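You operate a simulated robot arm through the tools that you are given. There is no shell and no other tool. Be economical: measure what you need, move in short steps, check, and stop when the job is done.

Carry out the task below with a simulated two-armed robot. There is one attempt and no reset: what you move stays moved.

## Task
Put the yellow pleated block on the long bench top away on the shelf top. Take the blue banded block and put it on top of the small brown box. Take the capped pin marked long and leave it on top of the small carton on the long bench top. Fetch the brass disc and set it on the long bench top. Pick up the tall yellow panel with one hand, pass it to the other hand and put it on the top of the bench with the rubber disc. Put the blue slug on the top of the steel bench away on the valve bench. Take the red weight and leave it on top of the grey disc. Open the black post with a rod. Any order will do. Set down upright: blue banded block.

It is judged by the outcome, as a careful person would: the job done as asked, and still so three seconds after it is handed in. It fails if anything else is knocked over, pushed out of place, dropped, spilled or broken.

## Robot
Two 7-joint arms with two-finger parallel grippers on one trunk, on a base that drives. Base frame: it is fixed to the floor where the robot stands at the start and does not move with it; the origin is under the middle of the robot, x ahead of it, y to its left, z up. Readings come in cm, rad, newtons and seconds.
The left shoulder is at the start at [7, 17.7, 117], the right one opposite. With the tool pointing down near the work surface each hand reaches from about 28 to 72 cm from the robot's upright axis, wherever it stands, measured 20 degrees to its own side. Places, roughly: black post with a rod [10, -650, 90]; blue banded block (3x3x6 cm) [70, -80, 90]; blue slug (4x4x3 cm) [-10, -380, 90]; brass disc (6x6x4 cm) [-60, -370, 90]; grey disc (6x6x4 cm) [40, -440, 90]; long bench top [70, -60, 80]; red weight (4x4x5 cm) [30, -440, 90]; shelf top [320, 380, 70]; small brown box (8x4x6 cm) [50, -70, 90]; small carton [50, -125, 100]; tall yellow panel (3x21x14 cm) [-20, -360, 90]; top of the bench with the rubber disc [290, -540, 80]; valve bench [-140, 690, 80]. Payload 3.43 kg a hand.
Tool frame (each hand has its own): the origin (TCP) lies between the finger pads and is the grasp point; the fingertips stand 3 cm ahead of it; z points along the fingers, y is the line along which they close. The gripper opens to 9.4 cm. The fingers are 2.8 cm wide and 1 cm thick; the gripper's body (5 by 9.6 cm) begins 5.5 cm behind the TCP.
Orientation is told as [roll, pitch, yaw] about the base's x, y, z axes, in that order, counted from this pose: with the fingers straight down and closing along the base's y, the tool's x points along the base's -x, its y along +y and its z along -z.

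## Interface
- The arms move only by the tool jog_arm. It takes "left_series", "right_series" or both (then of equal length, played together; a hand with none holds still); each is a list of rows, each an object (a shift or turn left out is 0, a gripper value left out holds the last) with "translation": the shift along the base's x, y, z in cm, a list of three; "angular": the turn, a rotation vector about the base's x, y, z in rad, a list of three; "claw": the closure, from 0 (fully open) to 1 (shut). In form: [{"translation": [tx, ty, tz], "angular": [ax, ay, az], "claw": claw}, ...]. A call has 1 to 12 rows; each row is the pose to reach, as a shift and turn from the pose commanded when the call began. A row lasts 0.2 s, in which the tool goes at most 5 cm and 0.15 rad; a call with a longer step from one row to the next is refused whole, and so is a gripper value outside its range. A pose out of reach is approached as far as the arm can. The call stops where the force on the tool passes 40 N (or 10 N more than at its start, if that is more) or the arm is blocked; 0.2 s more then pass. The fingers move at their own pace (about 15.3 cm/s each) and stop on an object; they squeeze with about 41 N. The grip force told is the motor's: it shows also when the fingers shut on nothing. Time passes only in rows, and 0.2 s behind the last, so rows that repeat a pose let the fingers close. It gives the time, the measured TCP pose, the force on the tool (base axes), the opening and the grip force at its end, in the units of the frame above (readings bear some noise), with the torque about the TCP (base axes, N m) and any sound that the robot's microphone picked up, and new pictures: "pictures" is both (left out), scene, wrist or none (wrist: the cameras of the hands that moved).
- Cameras (640 x 400 px; columns grow to the right, rows downward): "scene" is now at [13, -1.46, 147.39]; the picture's right is [-0.19, -0.98, -0.00], its down [-0.68, 0.13, -0.72] and it looks along [0.70, -0.14, -0.70] (base axes); focal length 240 px, centre (320, 200). "left" rides on the left gripper at [7.6, -1.4, -10.2] in its tool frame; the picture's right is [0.18, 0.98, 0.00], its down [-0.75, 0.14, -0.64] and it looks along [-0.63, 0.12, 0.77] (tool axes); focal length 243 px, centre (320, 200). "right" rides on the right gripper at [7.6, 1.4, -10.2] in its tool frame; the picture's right is [-0.18, 0.98, 0.00], its down [-0.75, -0.14, -0.64] and it looks along [-0.63, -0.12, 0.77] (tool axes); focal length 243 px, centre (320, 200). There is no depth. A picture from a camera that has moved, and an enlarged one, comes with that camera's place and axes in the base frame and with its lens.
- slide_trunk(by): slides the trunk up (or, below 0, down) by that many cm; the arms and the scene camera ride with it, the base frame stays. It gives what a move gives, with no picture.
- steer(legs): drives the robot by 1 to 6 legs, each [ahead, turn to the left] in cm and rad, along the robot's own axes; the way and the turn of a leg run together, so that a leg with both is an arc; at most 150 cm and 3.142 rad a leg. The arms and the cameras ride along, it lands a little off, and it stops where it bumps. It gives what a move gives, and a new picture of the scene camera.
- aim_head(pan, tilt): turns the head with the scene camera to pan (to the left, within 1.501 rad either way) and tilt (down, from -0.506 to 1.204), counted from straight ahead of the robot. It gives what a move gives, and a new picture of the scene camera.
- close_up(camera, box): a new picture of the part [left, top, right, bottom] of that camera's present view, enlarged. No time passes.
- sign_off(): hands the job in; it is judged then, once.

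Work in short steps. Places have to be worked out from the pictures, the camera data and where the tool is seen: move nearer, look again, correct. Check each grasp and each placing, and mend what went wrong. You have 483 turns and 360 pictures in all, those below and enlarged ones among them. Open the grippers and draw the arms clear of the work before you hand the job in, unless the task says otherwise; then end with one line.

The tools are called after ">>>" as name(argument=value, ...) on one line, values as JSON. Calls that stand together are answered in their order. jog_arm: Moves the arms, as the interface text tells. Its arguments: {"type":"object","properties":{"left_series":{"type":"array","items":{"type":"object","properties":{"translation":{"type":"array","items":{"type":"number"}},"angular":{"type":"array","items":{"type":"number"}},"claw":{"type":"number"}}}},"right_series":{"type":"array","items":{"type":"object","properties":{"translation":{"type":"array","items":{"type":"number"}},"angular":{"type":"array","items":{"type":"number"}},"claw":{"type":"number"}}}},"pictures":{"type":"string","enum":["both","scene","wrist","none"]}},"required":[]} The other tools are called the same way: slide_trunk (by) slides the trunk up or down; steer (legs) drives the base; aim_head (pan, tilt) turns the head that bears the scene camera; close_up (camera, box) takes an enlarged picture of a part of a camera's view; sign_off () hands the job in.

At the start:

```text
time_s: 0.0
left_position: [48.62, -5.56, 113.28]
left_tool_rot: [-0.001, 0.0, 0.0]
left_wrist_force: [-0.3, 0.1, -0.1]
left_moment: [0.0, 0.03, 0.01]
left_gripper_width: 9.42
left_finger_force: 0.0
right_position: [39.98, -43.98, 117.83]
right_tool_rot: [0.001, -0.001, 0.001]
right_wrist_force: [0.7, 0.4, 0.1]
right_moment: [-0.04, 0.0, 0.0]
right_gripper_width: 9.4
right_finger_force: 0.2
trunk travel left (down, up): [-75.0, 9.0]
robot x, y, heading: [-0.28, 0.29, 0.002]
head pan, tilt: [-0.19, 0.77]
```

scene: 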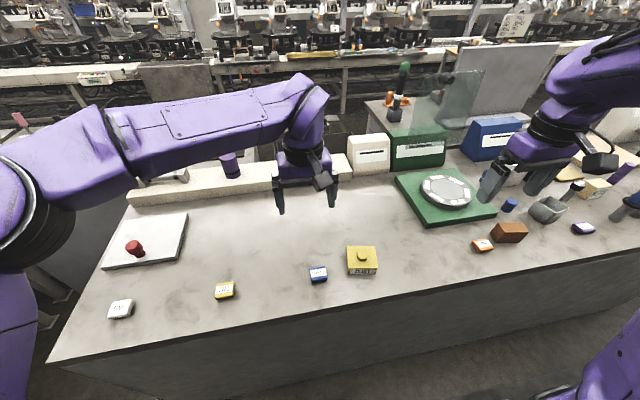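
right: 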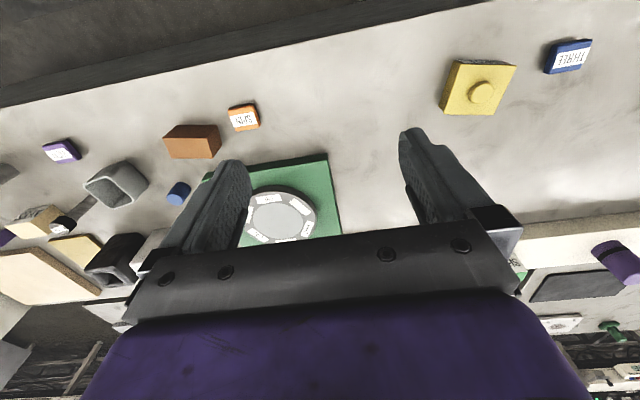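
left: 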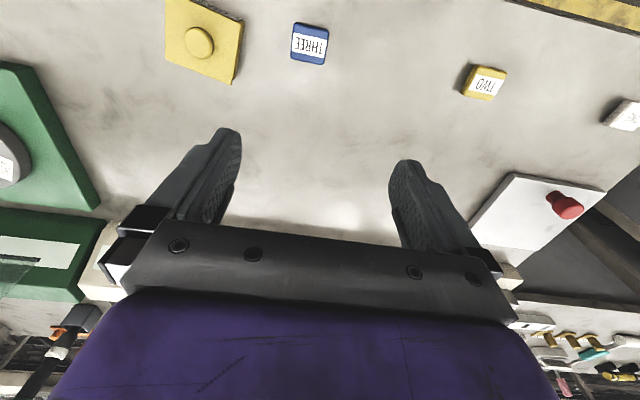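

I'll first look at the long bench's right part and get an overview.

>>> aim_head(pan=-0.9, tilt=0.7)

>>> close_up(camera="scene", box=[200, 100, 520, 300])

```text
time_s: 1.1
left_position: [48.69, -5.43, 113.32]
left_tool_rot: [-0.001, 0.001, 0.001]
left_wrist_force: [-0.5, 0.0, 0.7]
left_moment: [0.01, 0.02, 0.0]
left_gripper_width: 9.43
left_finger_force: 0.1
right_position: [40.0, -43.98, 117.84]
right_tool_rot: [0.0, 0.001, 0.002]
right_wrist_force: [0.2, 0.1, -0.2]
right_moment: [-0.02, 0.04, 0.0]
right_gripper_width: 9.42
right_finger_force: 0.0
trunk travel left (down, up): [-75.0, 9.0]
robot x, y, heading: [-0.16, -0.04, 0.001]
head pan, tilt: [-0.901, 0.7]
camera scene: at [10.24, -6.56, 147.98], right [-0.78, -0.62, 0.0], down [-0.4, 0.5, -0.76], along [0.48, -0.6, -0.64], focal length 240 px, centre (320, 200)
```

scene: 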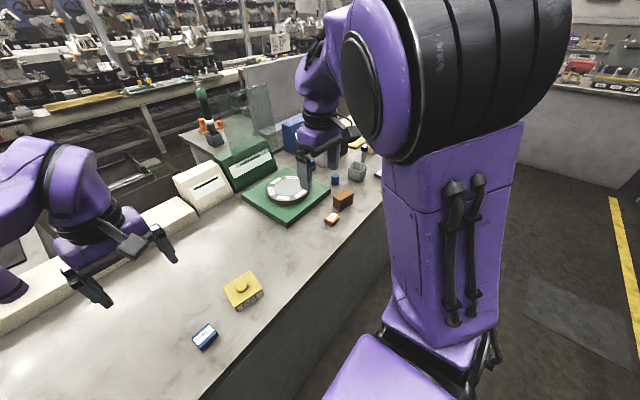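

```text
2.00 times, centred on (360, 200) of scene
camera zoom: at [10.24, -6.56, 147.98], right [-0.78, -0.62, 0.0], down [-0.4, 0.5, -0.76], along [0.48, -0.6, -0.64], focal length 480 px, centre (240, 200)
```

zoom: 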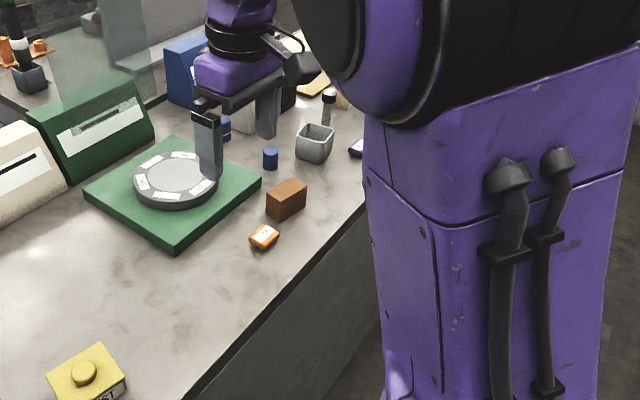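

The arms hide some things. I'll look closely at the near part, with the head back to left.

>>> aim_head(pan=0.1, tilt=0.9)

>>> close_up(camera="scene", box=[120, 140, 520, 390])

>>> close_up(camera="right", box=[0, 80, 320, 280])

```text
time_s: 2.3
left_position: [48.63, -5.64, 113.24]
left_tool_rot: [0.001, -0.002, 0.002]
left_wrist_force: [0.5, -0.6, 0.1]
left_moment: [-0.02, 0.03, -0.03]
left_gripper_width: 9.43
left_finger_force: 0.0
right_position: [39.84, -44.01, 117.83]
right_tool_rot: [-0.001, 0.0, 0.0]
right_wrist_force: [0.4, -0.5, 0.4]
right_moment: [0.01, -0.02, 0.01]
right_gripper_width: 9.4
right_finger_force: 0.1
trunk travel left (down, up): [-75.0, 9.0]
robot x, y, heading: [0.11, 0.04, -0.002]
head pan, tilt: [0.099, 0.901]
camera scene: at [12.47, 0.83, 146.36], right [0.1, -1.0, 0.0], down [-0.78, -0.08, -0.62], along [0.62, 0.06, -0.78], focal length 240 px, centre (320, 200)
```

scene: 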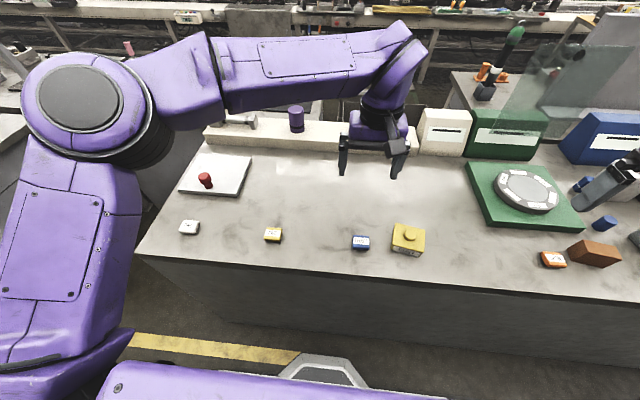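

```text
1.60 times, centred on (320, 265) of scene
camera zoom: at [12.47, 0.83, 146.36], right [0.1, -1.0, 0.0], down [-0.78, -0.08, -0.62], along [0.62, 0.06, -0.78], focal length 384 px, centre (320, 96)
```

zoom: 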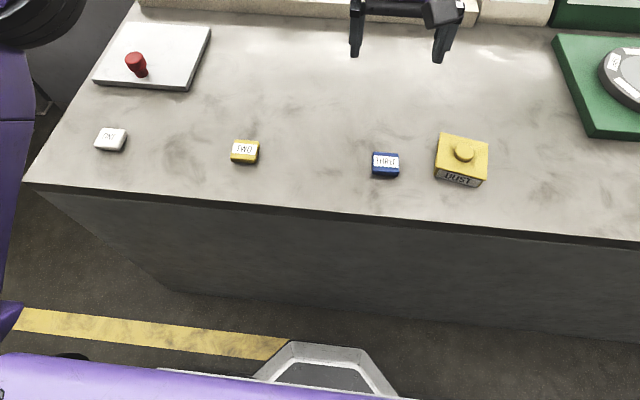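

```text
2.00 times, centred on (160, 180) of right
camera zoom: at [32.26, -42.5, 128.06], right [0.18, 0.98, 0.0], down [0.75, -0.14, 0.64], along [0.63, -0.12, -0.77], focal length 485 px, centre (640, 240)
```

zoom: 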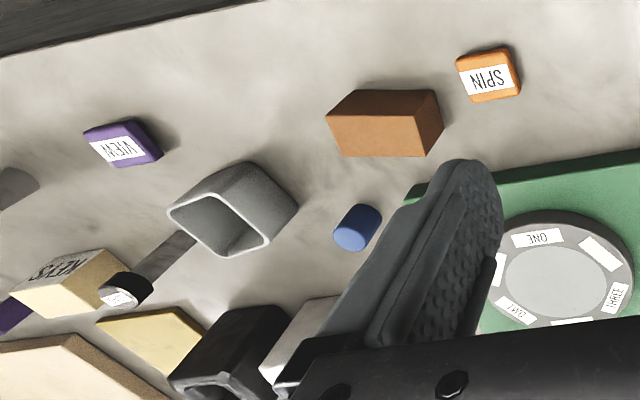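

The pin and carton lie around y=-125. I'll fold the hands in, then drive along the bench to about y=-95.

>>> jog_arm(left_series=[{"translation": [-2.6, 3.4, 1.7]}, {"translation": [-5.2, 6.8, 3.4]}, {"translation": [-7.8, 10.2, 5.1]}, {"translation": [-10.4, 13.6, 6.8]}, {"translation": [-13, 17, 8.5]}, {"translation": [-15.6, 20.4, 10.2]}, {"translation": [-18, 23.6, 12]}], right_series=[{"translation": [-1.2, 3.0, 1]}, {"translation": [-2.4, 6, 2]}, {"translation": [-3.6, 9, 3]}, {"translation": [-4.8, 12, 4]}, {"translation": [-6, 15, 5]}, {"translation": [-7.2, 18, 6]}, {"translation": [-8, 22, 7]}], pictures="none")

>>> steer(legs=[[-25, 0], [0, -1.571], [95, 0]])

```text
time_s: 3.9
left_position: [30.67, 18.51, 125.15]
left_tool_rot: [-0.005, -0.001, 0.0]
left_wrist_force: [-0.8, 0.0, -0.5]
left_moment: [-0.02, 0.01, 0.0]
left_gripper_width: 9.38
left_finger_force: 0.1
right_position: [45.01, -27.96, 124.64]
right_tool_rot: [0.013, 0.001, -0.007]
right_wrist_force: [0.3, 0.4, 0.2]
right_moment: [-0.07, 0.01, 0.04]
right_gripper_width: 9.43
right_finger_force: 0.1
right hand out of reach, approached as far as the arm can: row 2, 3, 4, 5, 6, 7
trunk travel left (down, up): [-75.0, 9.0]
robot x, y, heading: [-0.29, 0.27, 0.0]
head pan, tilt: [0.099, 0.901]
```

```text
time_s: 14.3
left_position: [-4.52, -127.53, 125.16]
left_tool_rot: [0.0, 0.001, -1.531]
left_wrist_force: [0.4, 0.0, -0.5]
left_moment: [-0.02, -0.04, 0.01]
left_gripper_width: 9.38
left_finger_force: 0.1
right_position: [-50.36, -143.71, 124.61]
right_tool_rot: [0.016, 0.0, -1.534]
right_wrist_force: [-1.1, -1.2, -0.5]
right_moment: [0.0, -0.02, 0.01]
right_gripper_width: 9.4
right_finger_force: 0.1
trunk travel left (down, up): [-75.0, 9.0]
robot x, y, heading: [-24.11, -97.27, -1.532]
head pan, tilt: [0.099, 0.901]
camera scene: at [-22.68, -109.82, 146.37], right [-0.99, -0.14, 0.0], down [-0.11, 0.78, -0.62], along [0.09, -0.62, -0.78], focal length 240 px, centre (320, 200)
```

scene: 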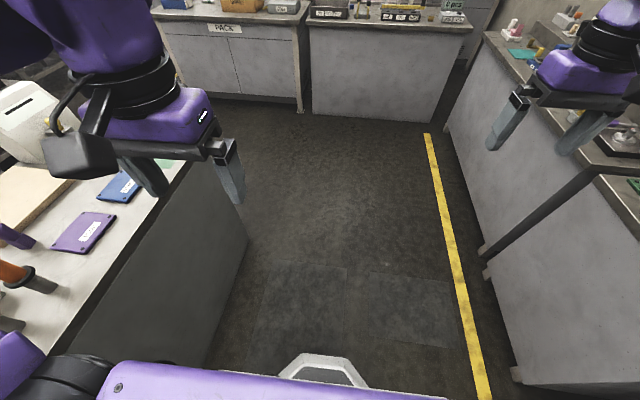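

Now turn back to face the bench and look down at it.

>>> steer(legs=[[0, 1.535], [10, 0]])

>>> aim_head(pan=-0.15, tilt=0.75)

```text
time_s: 19.2
left_position: [16.58, -79.39, 125.32]
left_tool_rot: [0.0, -0.002, 0.005]
left_wrist_force: [-0.3, -0.2, -0.4]
left_moment: [0.0, -0.01, 0.01]
left_gripper_width: 9.4
left_finger_force: 0.1
right_position: [31.14, -125.58, 124.69]
right_tool_rot: [0.019, -0.001, 0.003]
right_wrist_force: [-0.8, 0.2, 0.2]
right_moment: [-0.01, 0.01, 0.0]
right_gripper_width: 9.38
right_finger_force: 0.0
trunk travel left (down, up): [-75.0, 9.0]
robot x, y, heading: [-14.04, -97.51, 0.005]
head pan, tilt: [0.099, 0.901]
camera scene: at [-1.69, -96.52, 146.38], right [0.1, -0.99, 0.0], down [-0.78, -0.08, -0.62], along [0.62, 0.06, -0.78], focal length 240 px, centre (320, 200)
```

scene: 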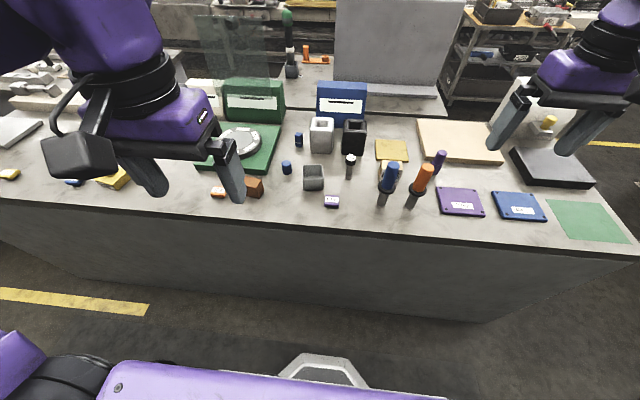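

```text
time_s: 19.9
left_position: [16.86, -79.21, 125.22]
left_tool_rot: [0.0, 0.0, 0.006]
left_wrist_force: [-0.3, 0.0, 0.4]
left_moment: [-0.02, 0.0, 0.01]
left_gripper_width: 9.41
left_finger_force: 0.0
right_position: [31.42, -125.67, 124.55]
right_tool_rot: [0.023, 0.001, 0.001]
right_wrist_force: [-0.5, 0.2, 0.6]
right_moment: [0.01, 0.05, -0.03]
right_gripper_width: 9.37
right_finger_force: 0.0
trunk travel left (down, up): [-75.0, 9.0]
robot x, y, heading: [-14.23, -97.21, 0.007]
head pan, tilt: [-0.15, 0.75]
camera scene: at [-0.68, -98.5, 147.53], right [-0.14, -0.99, 0.0], down [-0.68, 0.1, -0.73], along [0.72, -0.11, -0.68], focal length 240 px, centre (320, 200)
```

scene: 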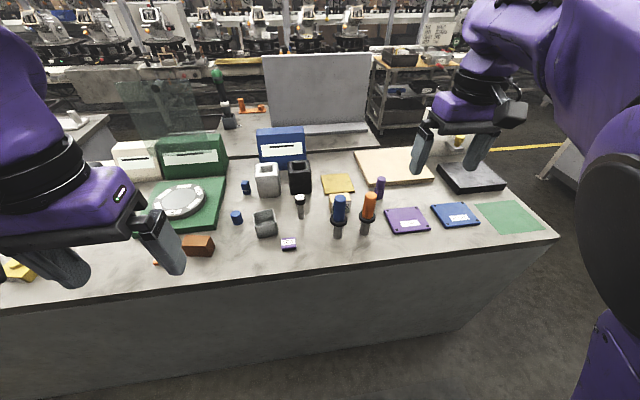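

>>> close_up(camera="scene", box=[200, 160, 360, 260])

>>> close_up(camera="scene", box=[300, 140, 460, 240])

```text
4.00 times, centred on (280, 210) of scene
camera zoom: at [-0.68, -98.5, 147.53], right [-0.14, -0.99, 0.0], down [-0.68, 0.1, -0.73], along [0.72, -0.11, -0.68], focal length 959 px, centre (480, 160)
```

zoom: 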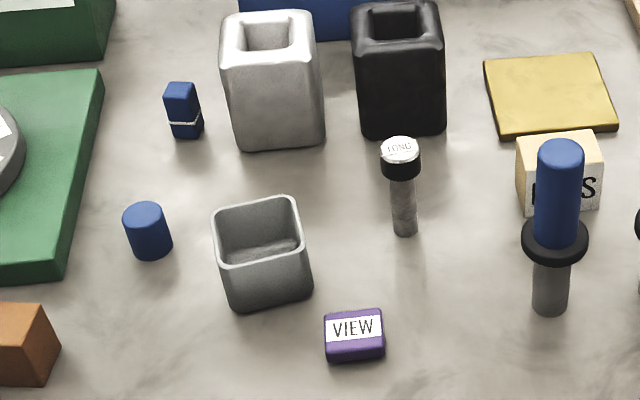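

```text
4.00 times, centred on (380, 190) of scene
camera zoom: at [-0.68, -98.5, 147.53], right [-0.14, -0.99, 0.0], down [-0.68, 0.1, -0.73], along [0.72, -0.11, -0.68], focal length 959 px, centre (80, 240)
```

zoom: 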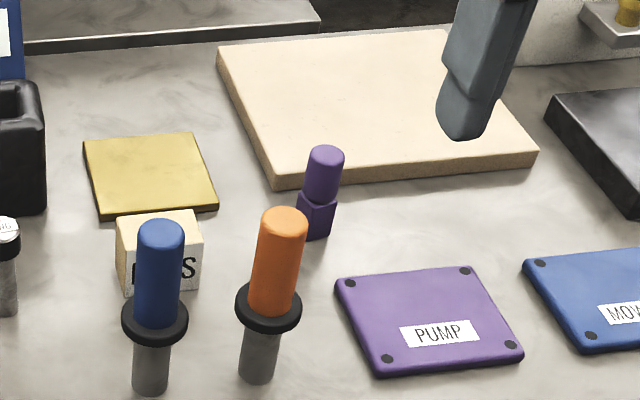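

I can see the banded block (~[74,-80]), the pin marked LONG (~[57,-100]) and a cream KEYS carton (~[61,-113]). I'll move closer and view with the right wrist.

>>> steer(legs=[[14, 0]])

>>> aim_head(pan=-0.3, tilt=0.85)

>>> close_up(camera="right", box=[0, 0, 640, 400])

```text
time_s: 21.3
left_position: [30.5, -79.18, 125.21]
left_tool_rot: [0.001, -0.004, 0.005]
left_wrist_force: [-0.7, 0.4, -0.1]
left_moment: [-0.02, 0.0, 0.04]
left_gripper_width: 9.37
left_finger_force: 0.0
right_position: [45.02, -125.59, 124.8]
right_tool_rot: [0.021, -0.003, -0.001]
right_wrist_force: [-1.1, 0.5, 0.2]
right_moment: [0.03, 0.0, -0.03]
right_gripper_width: 9.41
right_finger_force: 0.1
trunk travel left (down, up): [-75.0, 9.0]
robot x, y, heading: [0.16, -97.48, 0.002]
head pan, tilt: [-0.15, 0.75]
camera scene: at [12.92, -98.46, 147.58], right [-0.15, -0.99, 0.0], down [-0.67, 0.1, -0.73], along [0.72, -0.11, -0.68], focal length 240 px, centre (320, 200)
```

scene: 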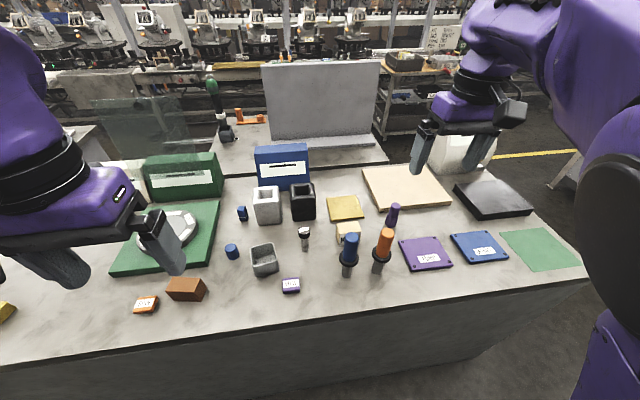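

```text
time_s: 22.0
left_position: [30.81, -79.28, 125.28]
left_tool_rot: [0.001, 0.002, 0.006]
left_wrist_force: [0.8, -0.3, -0.8]
left_moment: [-0.01, 0.01, -0.01]
left_gripper_width: 9.42
left_finger_force: 0.1
right_position: [45.24, -125.68, 124.57]
right_tool_rot: [0.024, -0.002, 0.001]
right_wrist_force: [0.3, 0.6, -0.4]
right_moment: [-0.01, 0.01, 0.0]
right_gripper_width: 9.39
right_finger_force: 0.0
trunk travel left (down, up): [-75.0, 9.0]
robot x, y, heading: [-0.03, -97.27, 0.003]
head pan, tilt: [-0.3, 0.85]
camera scene: at [12.52, -99.53, 146.75], right [-0.29, -0.96, 0.0], down [-0.72, 0.22, -0.66], along [0.63, -0.19, -0.75], focal length 240 px, centre (320, 200)
```

scene: 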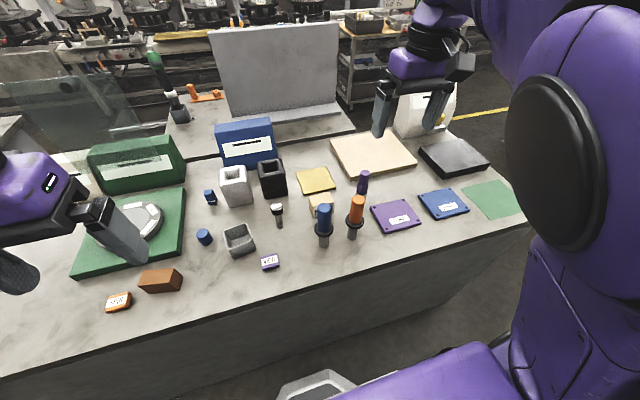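

```text
1.00 times, centred on (320, 200) of right
camera zoom: at [37.65, -124.36, 134.89], right [0.18, 0.98, 0.02], down [0.75, -0.16, 0.64], along [0.63, -0.1, -0.77], focal length 243 px, centre (320, 200)
```

zoom: 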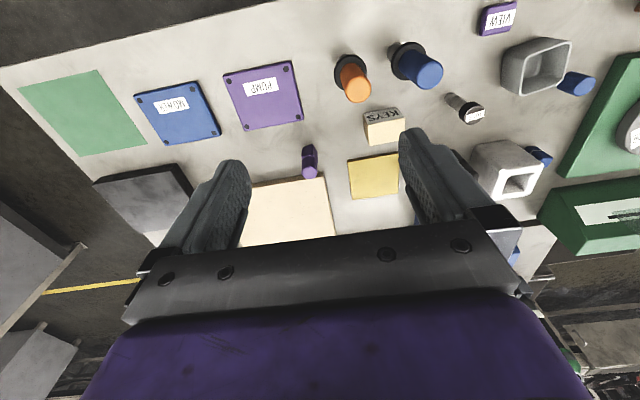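

Only one carton is here (the KEYS cube). I'll bring the right hand above the pin to measure it with the wrist camera.

>>> jog_arm(right_series=[{"translation": [0.7, 4.5, 0]}, {"translation": [1.4, 9, 0]}, {"translation": [2.2, 13.5, 0]}, {"translation": [3, 18, -2]}, {"translation": [4, 22, -4]}, {"translation": [4.8, 25.7, -7]}, {"translation": [4.8, 25.7, -11]}, {"translation": [4.8, 25.7, -14]}])

```text
time_s: 23.8
left_position: [30.83, -79.21, 125.15]
left_tool_rot: [0.001, 0.0, 0.006]
left_wrist_force: [0.7, 0.6, 0.4]
left_moment: [0.01, 0.0, 0.01]
left_gripper_width: 9.41
left_finger_force: 0.1
right_position: [50.09, -99.79, 110.5]
right_tool_rot: [0.023, 0.001, 0.0]
right_wrist_force: [0.2, 0.3, -1.2]
right_moment: [-0.01, 0.05, 0.01]
right_gripper_width: 9.39
right_finger_force: 0.1
right hand out of reach, approached as far as the arm can: row 1, 2, 3
trunk travel left (down, up): [-75.0, 9.0]
robot x, y, heading: [0.41, -97.38, 0.001]
head pan, tilt: [-0.3, 0.85]
camera scene: at [12.54, -99.59, 146.75], right [-0.29, -0.96, 0.0], down [-0.72, 0.22, -0.66], along [0.63, -0.19, -0.75], focal length 240 px, centre (320, 200)
camera right: at [42.44, -98.64, 120.82], right [0.18, 0.98, 0.02], down [0.75, -0.16, 0.64], along [0.63, -0.1, -0.77], focal length 243 px, centre (320, 200)
```

scene: 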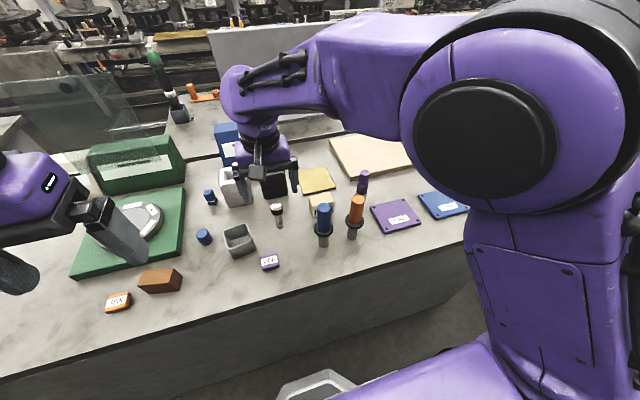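
right: 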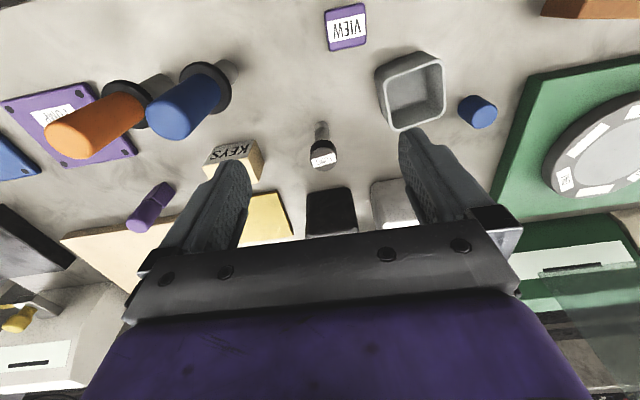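

Pin located at about [57.2,-100.4], top ≈95. Move over it with fingers at ~6.5 cm and descend.

>>> jog_arm(right_series=[{"translation": [3.5, -0.3, -1], "angular": [-0.012, 0, 0], "claw": 0.3}, {"translation": [7.1, -0.6, -2.5], "angular": [-0.023, 0, 0], "claw": 0.3}, {"translation": [7.1, -0.6, -7], "angular": [-0.023, 0, 0], "claw": 0.3}, {"translation": [7.1, -0.6, -10], "angular": [-0.023, 0, 0], "claw": 0.3}], pictures="wrist")

```text
time_s: 24.8
left_position: [30.85, -79.2, 125.2]
left_tool_rot: [0.0, -0.001, 0.005]
left_wrist_force: [-0.1, 0.1, -0.3]
left_moment: [-0.01, -0.01, -0.03]
left_gripper_width: 9.38
left_finger_force: 0.0
right_position: [57.38, -100.51, 100.72]
right_tool_rot: [0.0, 0.002, 0.001]
right_wrist_force: [0.5, 0.6, -0.1]
right_moment: [-0.03, 0.02, 0.0]
right_gripper_width: 6.57
right_finger_force: 0.0
trunk travel left (down, up): [-75.0, 9.0]
robot x, y, heading: [0.18, -97.43, 0.004]
head pan, tilt: [-0.3, 0.85]
camera right: at [49.67, -98.98, 110.88], right [0.18, 0.98, 0.0], down [0.75, -0.14, 0.64], along [0.63, -0.12, -0.77], focal length 243 px, centre (320, 200)
```

right: 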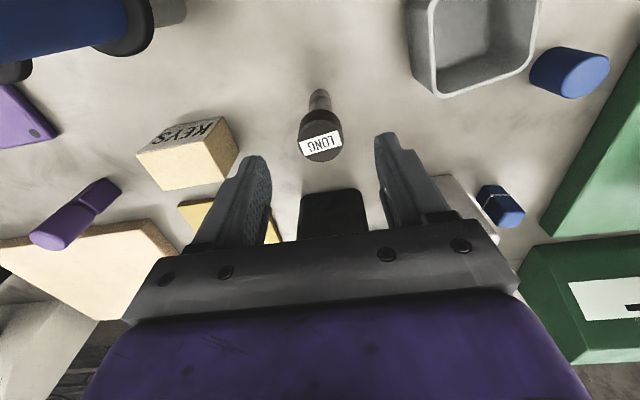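

>>> close_up(camera="right", box=[100, 80, 260, 180])

>>> close_up(camera="scene", box=[240, 150, 400, 250])

```text
4.00 times, centred on (180, 130) of right
camera zoom: at [49.67, -98.98, 110.88], right [0.18, 0.98, 0.0], down [0.75, -0.14, 0.64], along [0.63, -0.12, -0.77], focal length 970 px, centre (880, 480)
```

zoom: 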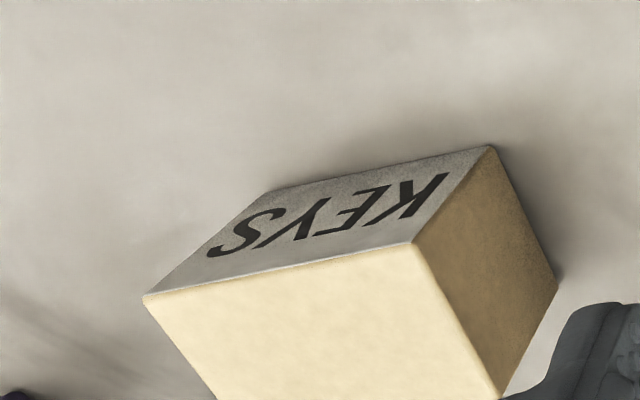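

```text
4.00 times, centred on (320, 200) of scene
camera zoom: at [12.55, -99.54, 146.74], right [-0.29, -0.96, 0.0], down [-0.72, 0.22, -0.66], along [0.63, -0.19, -0.75], focal length 959 px, centre (320, 200)
```

zoom: 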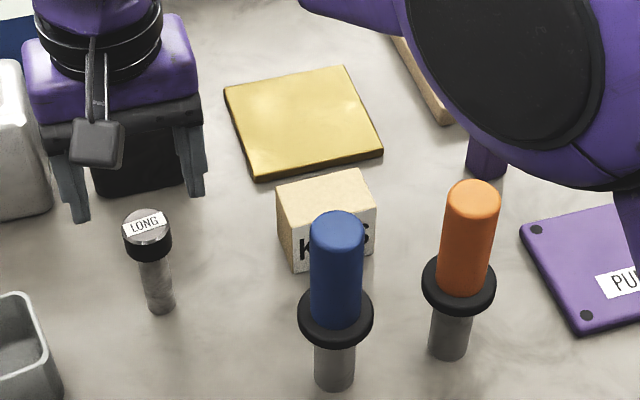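

Carton top is at about z=90.7, centre ≈[59.7,-114.6]. Descend and grip the pin by its cap.

>>> jog_arm(right_series=[{"translation": [0.1, 0, -4.3], "claw": 0.3}, {"translation": [0.1, 0, -8.5], "claw": 0.3}, {"translation": [0.1, 0, -8.5], "claw": 0.9}, {"translation": [0.1, 0, -8.5], "claw": 0.9}, {"translation": [0.1, 0, -8.5], "claw": 0.9}, {"translation": [0.1, 0, -5], "claw": 0.9}], pictures="wrist")

```text
time_s: 26.2
left_position: [30.49, -79.11, 125.28]
left_tool_rot: [-0.001, -0.003, 0.006]
left_wrist_force: [-0.7, 1.1, 0.1]
left_moment: [-0.03, -0.05, 0.02]
left_gripper_width: 9.4
left_finger_force: 0.0
right_position: [57.26, -100.45, 95.71]
right_tool_rot: [-0.001, 0.0, 0.003]
right_wrist_force: [0.8, -0.3, -1.1]
right_moment: [-0.01, 0.01, 0.01]
right_gripper_width: 3.3
right_finger_force: 40.9
trunk travel left (down, up): [-75.0, 9.0]
robot x, y, heading: [-0.15, -97.31, 0.007]
head pan, tilt: [-0.3, 0.85]
camera right: at [49.55, -98.97, 106.02], right [0.18, 0.98, 0.0], down [0.75, -0.14, 0.64], along [0.63, -0.12, -0.77], focal length 243 px, centre (320, 200)
```

right: 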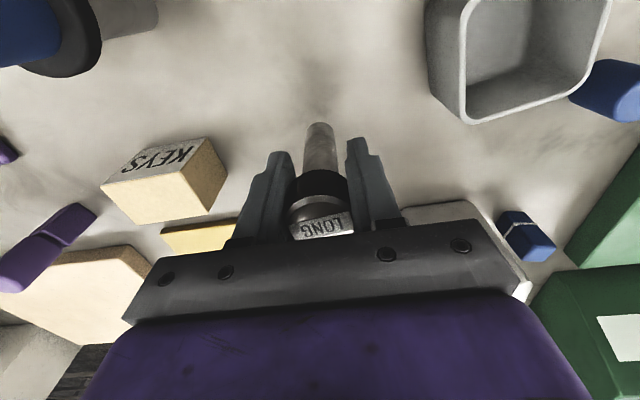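

Pin held (3.3 cm). Lift and carry above the carton.

>>> jog_arm(right_series=[{"translation": [0, 0, 5]}, {"translation": [1, -2, 9]}, {"translation": [2, -6.5, 9]}, {"translation": [2.4, -11, 9]}, {"translation": [2.4, -14.2, 9]}, {"translation": [2.4, -14.2, 8]}])

>>> close_up(camera="right", box=[220, 60, 420, 260])

>>> close_up(camera="scene", box=[240, 130, 400, 230])

```text
time_s: 27.6
left_position: [30.82, -79.16, 125.26]
left_tool_rot: [0.001, 0.0, 0.005]
left_wrist_force: [0.3, 0.6, -0.5]
left_moment: [-0.03, 0.03, 0.03]
left_gripper_width: 9.41
left_finger_force: 0.0
right_position: [59.77, -114.56, 103.52]
right_tool_rot: [-0.001, 0.002, 0.001]
right_wrist_force: [-0.5, 0.6, -0.3]
right_moment: [-0.03, 0.02, 0.04]
right_gripper_width: 3.36
right_finger_force: 41.2
trunk travel left (down, up): [-75.0, 9.0]
robot x, y, heading: [-0.1, -97.37, 0.002]
head pan, tilt: [-0.3, 0.85]
camera scene: at [12.57, -99.48, 146.74], right [-0.29, -0.96, 0.0], down [-0.72, 0.22, -0.66], along [0.63, -0.19, -0.75], focal length 240 px, centre (320, 200)
camera right: at [52.12, -113.09, 113.8], right [0.18, 0.98, 0.0], down [0.75, -0.14, 0.64], along [0.63, -0.12, -0.77], focal length 243 px, centre (320, 200)
```

scene: 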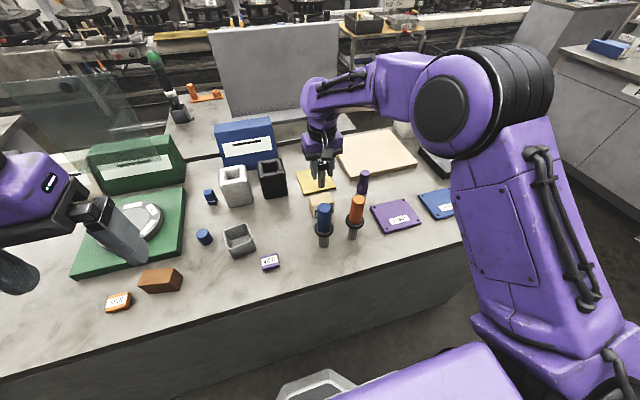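
right: 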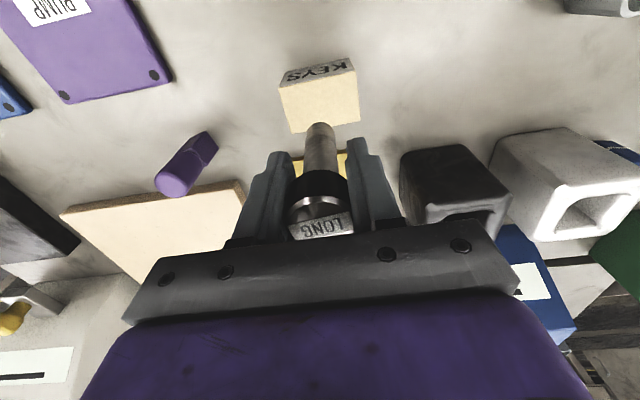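

```text
2.00 times, centred on (320, 160) of right
camera zoom: at [52.12, -113.09, 113.8], right [0.18, 0.98, 0.0], down [0.75, -0.14, 0.64], along [0.63, -0.12, -0.77], focal length 485 px, centre (320, 280)
```

zoom: 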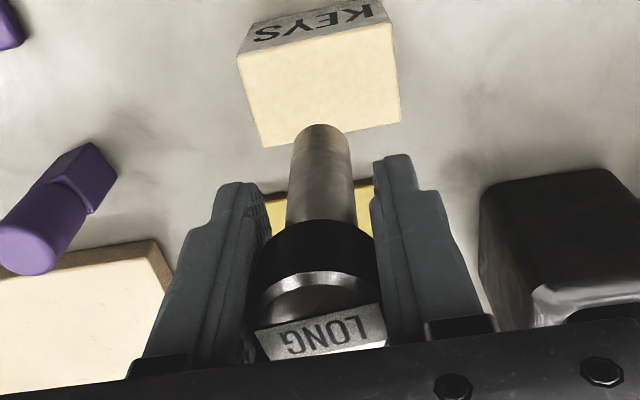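

```text
4.00 times, centred on (320, 180) of scene
camera zoom: at [12.57, -99.48, 146.74], right [-0.29, -0.96, 0.0], down [-0.72, 0.22, -0.66], along [0.63, -0.19, -0.75], focal length 959 px, centre (320, 280)
```

zoom: 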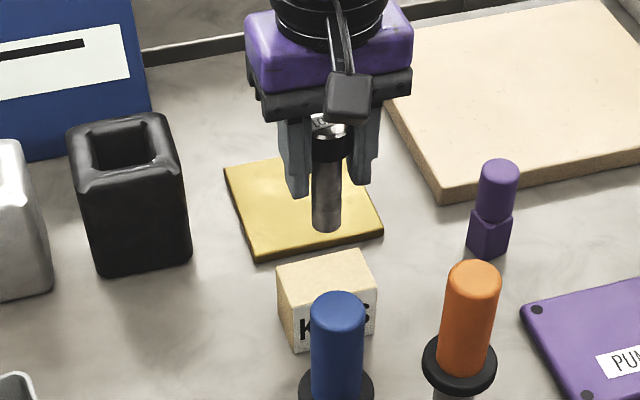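

Pin is centred over the carton. Lower gently to just above contact.

>>> jog_arm(right_series=[{"translation": [0, 0, -2.5]}, {"translation": [0, 0, -4.6]}, {"translation": [0, 0, -5.0]}, {"translation": [0, 0, -5.3]}], pictures="none")

>>> close_up(camera="scene", box=[280, 150, 360, 220])

```text
time_s: 28.6
left_position: [30.77, -79.25, 125.25]
left_tool_rot: [0.001, 0.0, 0.005]
left_wrist_force: [-0.3, 0.1, 0.2]
left_moment: [0.0, 0.03, -0.02]
left_gripper_width: 9.38
left_finger_force: 0.2
right_position: [59.58, -114.71, 98.21]
right_tool_rot: [-0.001, 0.0, 0.0]
right_wrist_force: [0.3, 0.5, -0.7]
right_moment: [0.03, 0.01, 0.01]
right_gripper_width: 3.34
right_finger_force: 41.5
trunk travel left (down, up): [-75.0, 9.0]
robot x, y, heading: [-0.44, -97.3, 0.005]
head pan, tilt: [-0.3, 0.85]
```

```text
5.71 times, centred on (320, 185) of scene
camera zoom: at [12.5, -99.56, 146.75], right [-0.29, -0.96, 0.0], down [-0.72, 0.22, -0.66], along [0.63, -0.19, -0.75], focal length 1370 px, centre (320, 286)
```

zoom: 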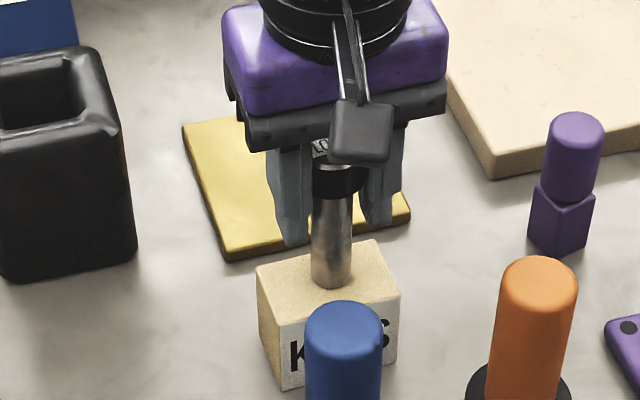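

Still slightly above; lower in 0.2 cm steps until contact shows.

>>> jog_arm(right_series=[{"translation": [0, 0, -0.2]}, {"translation": [0, 0, -0.35]}], pictures="none")

>>> jog_arm(right_series=[{"translation": [0, 0, -0.15]}, {"translation": [0, 0, -0.25]}], pictures="none")

```text
time_s: 29.2
left_position: [30.6, -79.22, 125.26]
left_tool_rot: [0.001, 0.0, 0.004]
left_wrist_force: [1.2, 0.5, 0.2]
left_moment: [0.06, 0.02, 0.02]
left_gripper_width: 9.4
left_finger_force: 0.1
right_position: [59.55, -114.7, 98.22]
right_tool_rot: [-0.002, -0.003, 0.0]
right_wrist_force: [0.7, -0.9, 12.0]
right_moment: [-0.06, 0.03, -0.03]
right_gripper_width: 3.31
right_finger_force: 41.0
trunk travel left (down, up): [-75.0, 9.0]
robot x, y, heading: [0.11, -97.45, 0.006]
head pan, tilt: [-0.3, 0.85]
```

```text
time_s: 29.8
left_position: [30.44, -79.16, 125.37]
left_tool_rot: [-0.002, -0.002, 0.006]
left_wrist_force: [0.0, 0.1, 0.2]
left_moment: [-0.01, -0.02, -0.02]
left_gripper_width: 9.43
left_finger_force: 0.1
right_position: [59.55, -114.67, 98.09]
right_tool_rot: [-0.003, -0.007, -0.001]
right_wrist_force: [5.3, -3.8, 31.6]
right_moment: [-0.28, -0.39, 0.01]
right_gripper_width: 3.34
right_finger_force: 41.4
trunk travel left (down, up): [-75.0, 9.0]
robot x, y, heading: [0.01, -97.03, -0.0]
head pan, tilt: [-0.3, 0.85]
```

Contact made; ease back up and open, then rise.

>>> jog_arm(right_series=[{"translation": [0, 0, 0.3]}, {"translation": [0, 0, 0.3], "claw": 0.4}, {"translation": [0, 0, 0.3], "claw": 0.3}, {"translation": [0, 0, 0.3], "claw": 0.3}, {"translation": [0, 0, 4.5], "claw": 0.3}, {"translation": [0, 0, 9.5], "claw": 0.3}, {"translation": [0, 0, 14], "claw": 0.3}])

```text
time_s: 31.4
left_position: [30.59, -79.19, 125.27]
left_tool_rot: [0.0, -0.002, 0.005]
left_wrist_force: [-0.1, -0.4, -0.2]
left_moment: [-0.01, -0.02, 0.04]
left_gripper_width: 9.38
left_finger_force: 0.0
right_position: [59.44, -114.88, 111.85]
right_tool_rot: [-0.004, 0.0, 0.001]
right_wrist_force: [-0.1, 0.2, 1.0]
right_moment: [0.0, -0.01, 0.0]
right_gripper_width: 6.58
right_finger_force: 0.1
trunk travel left (down, up): [-75.0, 9.0]
robot x, y, heading: [0.03, -97.44, -0.001]
head pan, tilt: [-0.3, 0.85]
camera scene: at [12.41, -99.54, 146.75], right [-0.29, -0.96, 0.0], down [-0.72, 0.22, -0.66], along [0.63, -0.19, -0.75], focal length 240 px, centre (320, 200)
camera right: at [51.69, -113.36, 122.07], right [0.18, 0.98, 0.0], down [0.75, -0.14, 0.64], along [0.63, -0.12, -0.77], focal length 243 px, centre (320, 200)
```

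scene: 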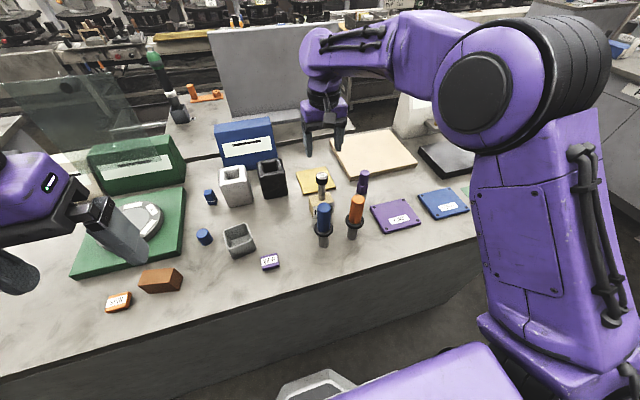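
right: 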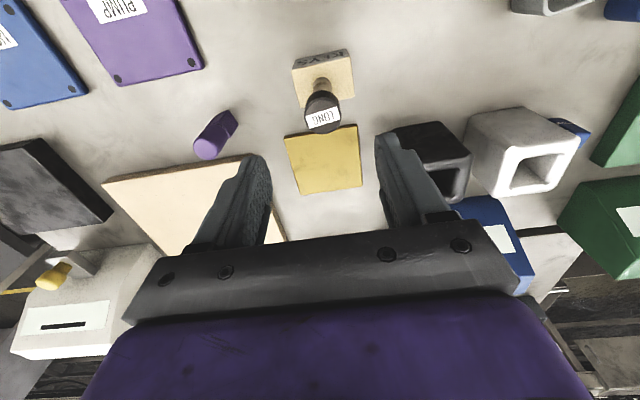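

Pin stands on the carton. Retract the right hand, creep forward 5 cm, and bring the left hand over the banded block.

>>> jog_arm(right_series=[{"translation": [0, 0, 5], "claw": 0}, {"translation": [-3, -2, 9]}, {"translation": [-6, -5, 13]}, {"translation": [-10, -7, 13]}, {"translation": [-14, -10, 13]}], pictures="none")

>>> steer(legs=[[5, 0]])

>>> jog_arm(left_series=[{"translation": [4, 0, 0]}, {"translation": [8, 0, -1]}, {"translation": [12, 0, -2]}, {"translation": [16, 0, -4]}, {"translation": [20, 0, -6]}, {"translation": [24, 0, -8]}, {"translation": [28, 0, -10]}, {"translation": [29, 0, -13]}])

```text
refused: row 2 steps farther than a row can; nothing moved
```

```text
time_s: 32.3
left_position: [34.66, -79.14, 125.48]
left_tool_rot: [0.0, -0.011, 0.005]
left_wrist_force: [-2.1, 0.6, 0.0]
left_moment: [-0.01, -0.12, -0.01]
left_gripper_width: 9.36
left_finger_force: 0.0
right_position: [63.37, -114.78, 112.32]
right_tool_rot: [-0.002, -0.01, 0.004]
right_wrist_force: [-1.7, 0.3, 0.3]
right_moment: [0.01, -0.08, -0.06]
right_gripper_width: 6.59
right_finger_force: 0.1
trunk travel left (down, up): [-75.0, 9.0]
robot x, y, heading: [4.78, -97.41, 0.007]
head pan, tilt: [-0.3, 0.85]
camera scene: at [16.16, -99.5, 146.86], right [-0.29, -0.96, 0.0], down [-0.71, 0.22, -0.67], along [0.64, -0.19, -0.75], focal length 240 px, centre (320, 200)
```

scene: 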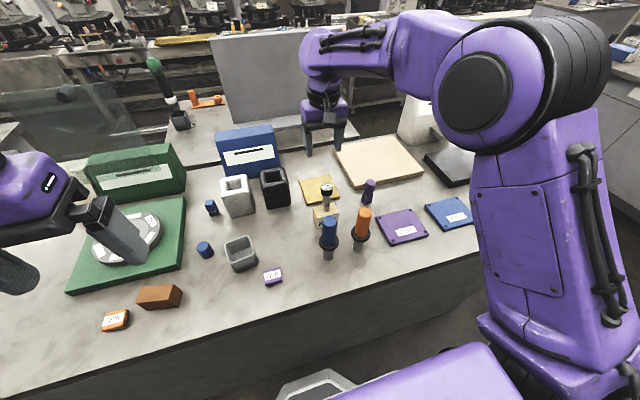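

```text
time_s: 34.1
left_position: [53.53, -79.02, 120.32]
left_tool_rot: [-0.001, -0.005, 0.009]
left_wrist_force: [-0.4, 0.1, 0.1]
left_moment: [0.03, 0.02, 0.03]
left_gripper_width: 9.4
left_finger_force: 0.2
left hand out of reach, approached as far as the arm can: row 5, 6, 7, 8
right_position: [64.24, -114.61, 111.8]
right_tool_rot: [-0.001, 0.001, 0.002]
right_wrist_force: [-0.2, 0.0, 0.0]
right_moment: [0.03, 0.0, -0.03]
right_gripper_width: 6.57
right_finger_force: 0.1
trunk travel left (down, up): [-75.0, 9.0]
robot x, y, heading: [4.85, -97.19, 0.005]
head pan, tilt: [-0.3, 0.85]
camera scene: at [17.28, -99.49, 146.75], right [-0.29, -0.96, 0.0], down [-0.72, 0.22, -0.66], along [0.63, -0.19, -0.75], focal length 240 px, centre (320, 200)
camera left: at [46.02, -80.49, 130.42], right [-0.2, 0.98, 0.0], down [0.75, 0.15, 0.65], along [0.63, 0.12, -0.76], focal length 243 px, centre (320, 200)
```

scene: 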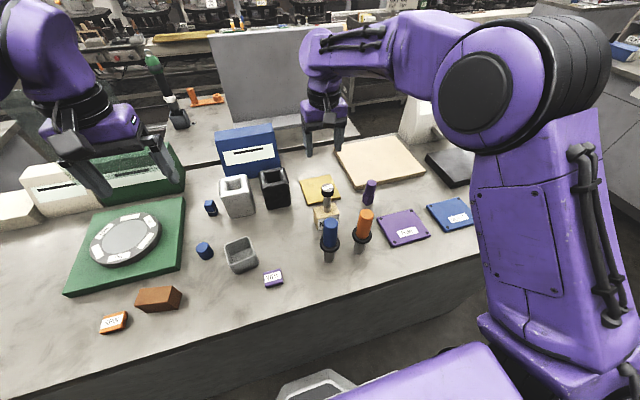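
left: 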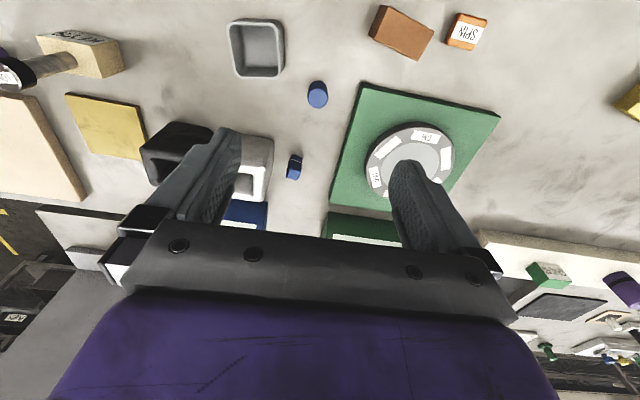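

Reach is limited when high; I'll lower the hand first and then extend to look at the block closely.

>>> jog_arm(left_series=[{"translation": [0.5, -0.3, -4.5]}, {"translation": [1, -0.6, -9]}, {"translation": [2, -1, -13.5]}, {"translation": [6.5, -1.2, -15]}, {"translation": [11, -1.3, -16]}], right_series=[{"translation": [0, 0, 4.5], "claw": 0}, {"translation": [-3, -2, 7.5]}, {"translation": [-6, -4, 10]}, {"translation": [-10, -6, 10]}, {"translation": [-14, -8, 10]}])

```text
time_s: 35.3
left_position: [64.7, -80.75, 104.68]
left_tool_rot: [0.008, -0.004, 0.005]
left_wrist_force: [0.5, -1.7, 0.1]
left_moment: [0.06, 0.02, 0.01]
left_gripper_width: 9.41
left_finger_force: 0.1
right_position: [50.3, -123.15, 121.71]
right_tool_rot: [0.006, -0.003, 0.002]
right_wrist_force: [0.6, -1.2, 0.4]
right_moment: [0.1, -0.02, -0.01]
right_gripper_width: 9.45
right_finger_force: 0.0
trunk travel left (down, up): [-75.0, 9.0]
robot x, y, heading: [4.81, -97.39, 0.007]
head pan, tilt: [-0.3, 0.85]
camera scene: at [17.39, -100.41, 146.73], right [-0.29, -0.96, -0.01], down [-0.72, 0.22, -0.66], along [0.63, -0.19, -0.75], focal length 240 px, centre (320, 200)
camera right: at [42.66, -121.76, 131.9], right [0.18, 0.98, 0.0], down [0.75, -0.14, 0.64], along [0.63, -0.11, -0.77], focal length 243 px, centre (320, 200)
camera left: at [57.33, -82.21, 114.77], right [-0.19, 0.98, 0.01], down [0.75, 0.14, 0.64], along [0.63, 0.13, -0.76], focal length 243 px, centre (320, 200)
```

scene: 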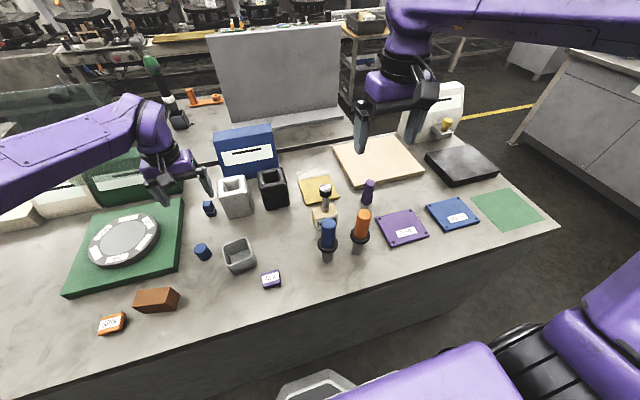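
right: 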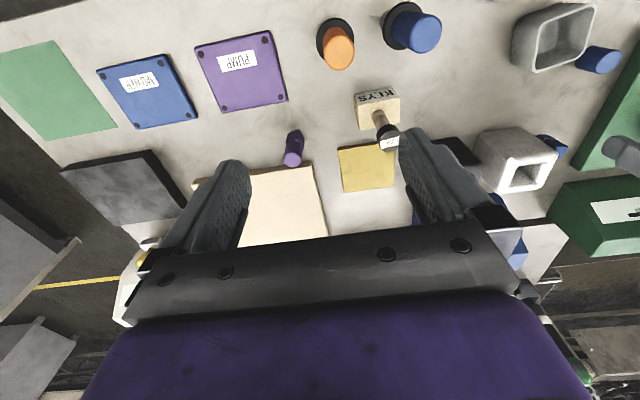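
left: 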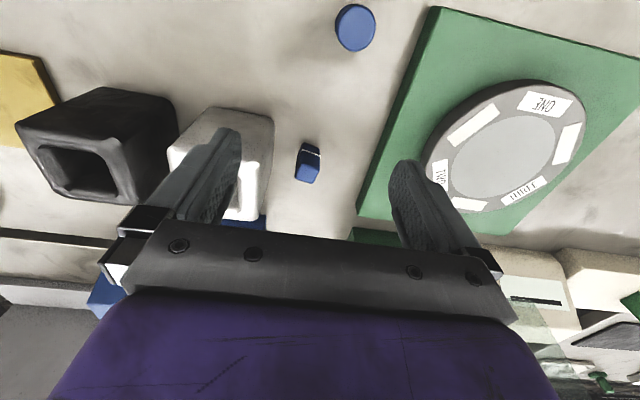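

>>> close_up(camera="left", box=[230, 80, 410, 240])

>>> close_up(camera="scene", box=[160, 140, 300, 240])

```text
2.50 times, centred on (320, 160) of left
camera zoom: at [57.33, -82.21, 114.77], right [-0.19, 0.98, 0.01], down [0.75, 0.14, 0.64], along [0.63, 0.13, -0.76], focal length 606 px, centre (320, 300)
```

zoom: 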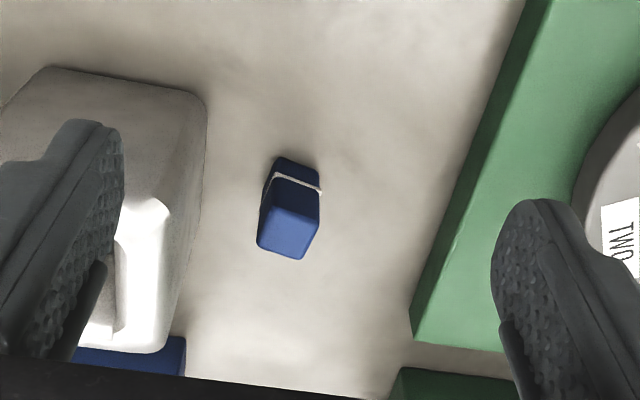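

```text
4.00 times, centred on (230, 190) of scene
camera zoom: at [17.39, -100.41, 146.73], right [-0.29, -0.96, -0.01], down [-0.72, 0.22, -0.66], along [0.63, -0.19, -0.75], focal length 959 px, centre (680, 240)
```

zoom: 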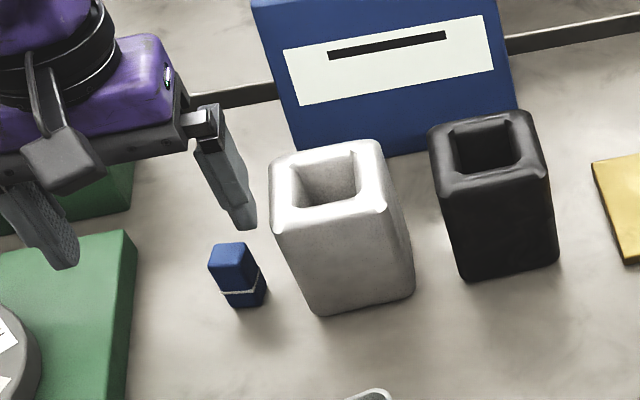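

The block centre is about [73.3,-80.4], yawed −0.19; the white tube is close at y<-85 and 12 cm tall, so I'll grip along x instead: rotate the left hand to yaw −1.76.

>>> jog_arm(left_series=[{"angular": [-0.008, 0, -0.147]}, {"angular": [-0.008, 0, -0.294]}, {"angular": [-0.008, 0, -0.441]}, {"angular": [-0.008, 0, -0.588]}, {"angular": [-0.008, 0, -0.735]}, {"angular": [-0.008, 0, -0.882]}, {"angular": [-0.008, 0, -1.029]}, {"angular": [-0.008, 0, -1.176]}, {"angular": [-0.008, 0, -1.323]}, {"angular": [-0.008, 0, -1.47]}, {"angular": [-0.008, 0, -1.617]}, {"angular": [-0.008, 0, -1.764], "claw": 0.3}])

```text
time_s: 37.9
left_position: [64.93, -76.07, 102.11]
left_tool_rot: [0.4, -0.252, -0.591]
left_wrist_force: [0.2, 0.4, 0.3]
left_moment: [-0.01, -0.01, 0.02]
left_gripper_width: 6.56
left_finger_force: 0.0
left hand out of reach, approached as far as the arm can: row 1, 2, 3, 4, 5, 6, 7, 8, 9, 10, 11, 12
right_position: [50.35, -122.41, 121.83]
right_tool_rot: [-0.002, 0.001, 0.002]
right_wrist_force: [-0.9, 1.0, -1.5]
right_moment: [0.0, 0.02, -0.01]
right_gripper_width: 9.41
right_finger_force: 0.0
trunk travel left (down, up): [-75.0, 9.0]
robot x, y, heading: [4.83, -97.67, 0.008]
head pan, tilt: [-0.3, 0.85]
camera scene: at [17.36, -99.46, 146.74], right [-0.29, -0.96, 0.0], down [-0.72, 0.22, -0.66], along [0.63, -0.19, -0.75], focal length 240 px, centre (320, 200)
camera left: at [54.11, -75.15, 108.71], right [0.28, 0.9, 0.32], down [0.41, -0.42, 0.81], along [0.87, -0.09, -0.48], focal length 243 px, centre (320, 200)
```

scene: 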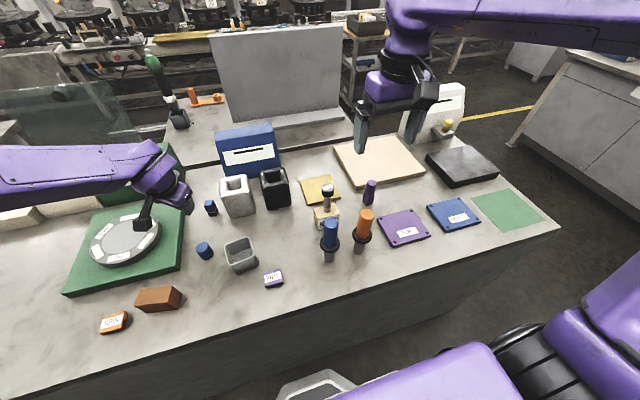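
left: 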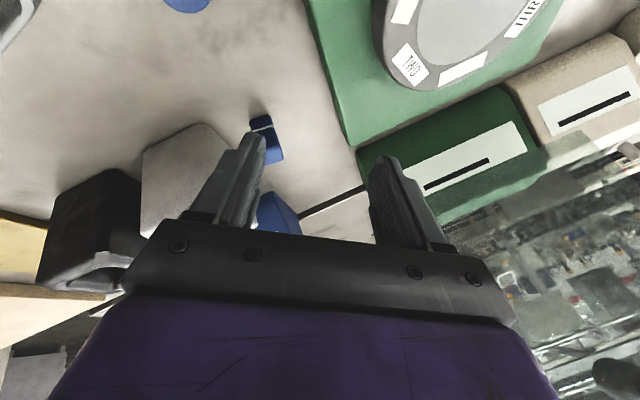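

That yaw is out of the arm's reach. I'll restore the previous pose, slightly closer to the block, and measure the tube height.

>>> jog_arm(left_series=[{"translation": [0, -0.5, 1], "angular": [-0.05, 0.03, 0.08]}, {"translation": [0, -1, 2], "angular": [-0.1, 0.06, 0.16]}, {"translation": [0, -2, 3], "angular": [-0.15, 0.1, 0.26]}], pictures="none")

```text
time_s: 38.7
left_position: [64.94, -78.29, 105.15]
left_tool_rot: [0.218, -0.222, -0.285]
left_wrist_force: [0.8, -0.4, 0.1]
left_moment: [0.0, -0.01, 0.03]
left_gripper_width: 6.58
left_finger_force: 0.0
right_position: [50.32, -122.4, 121.82]
right_tool_rot: [0.001, -0.001, 0.002]
right_wrist_force: [0.7, -0.5, 0.4]
right_moment: [0.02, 0.02, 0.01]
right_gripper_width: 9.38
right_finger_force: 0.0
trunk travel left (down, up): [-75.0, 9.0]
robot x, y, heading: [4.72, -97.3, 0.009]
head pan, tilt: [-0.3, 0.85]
```

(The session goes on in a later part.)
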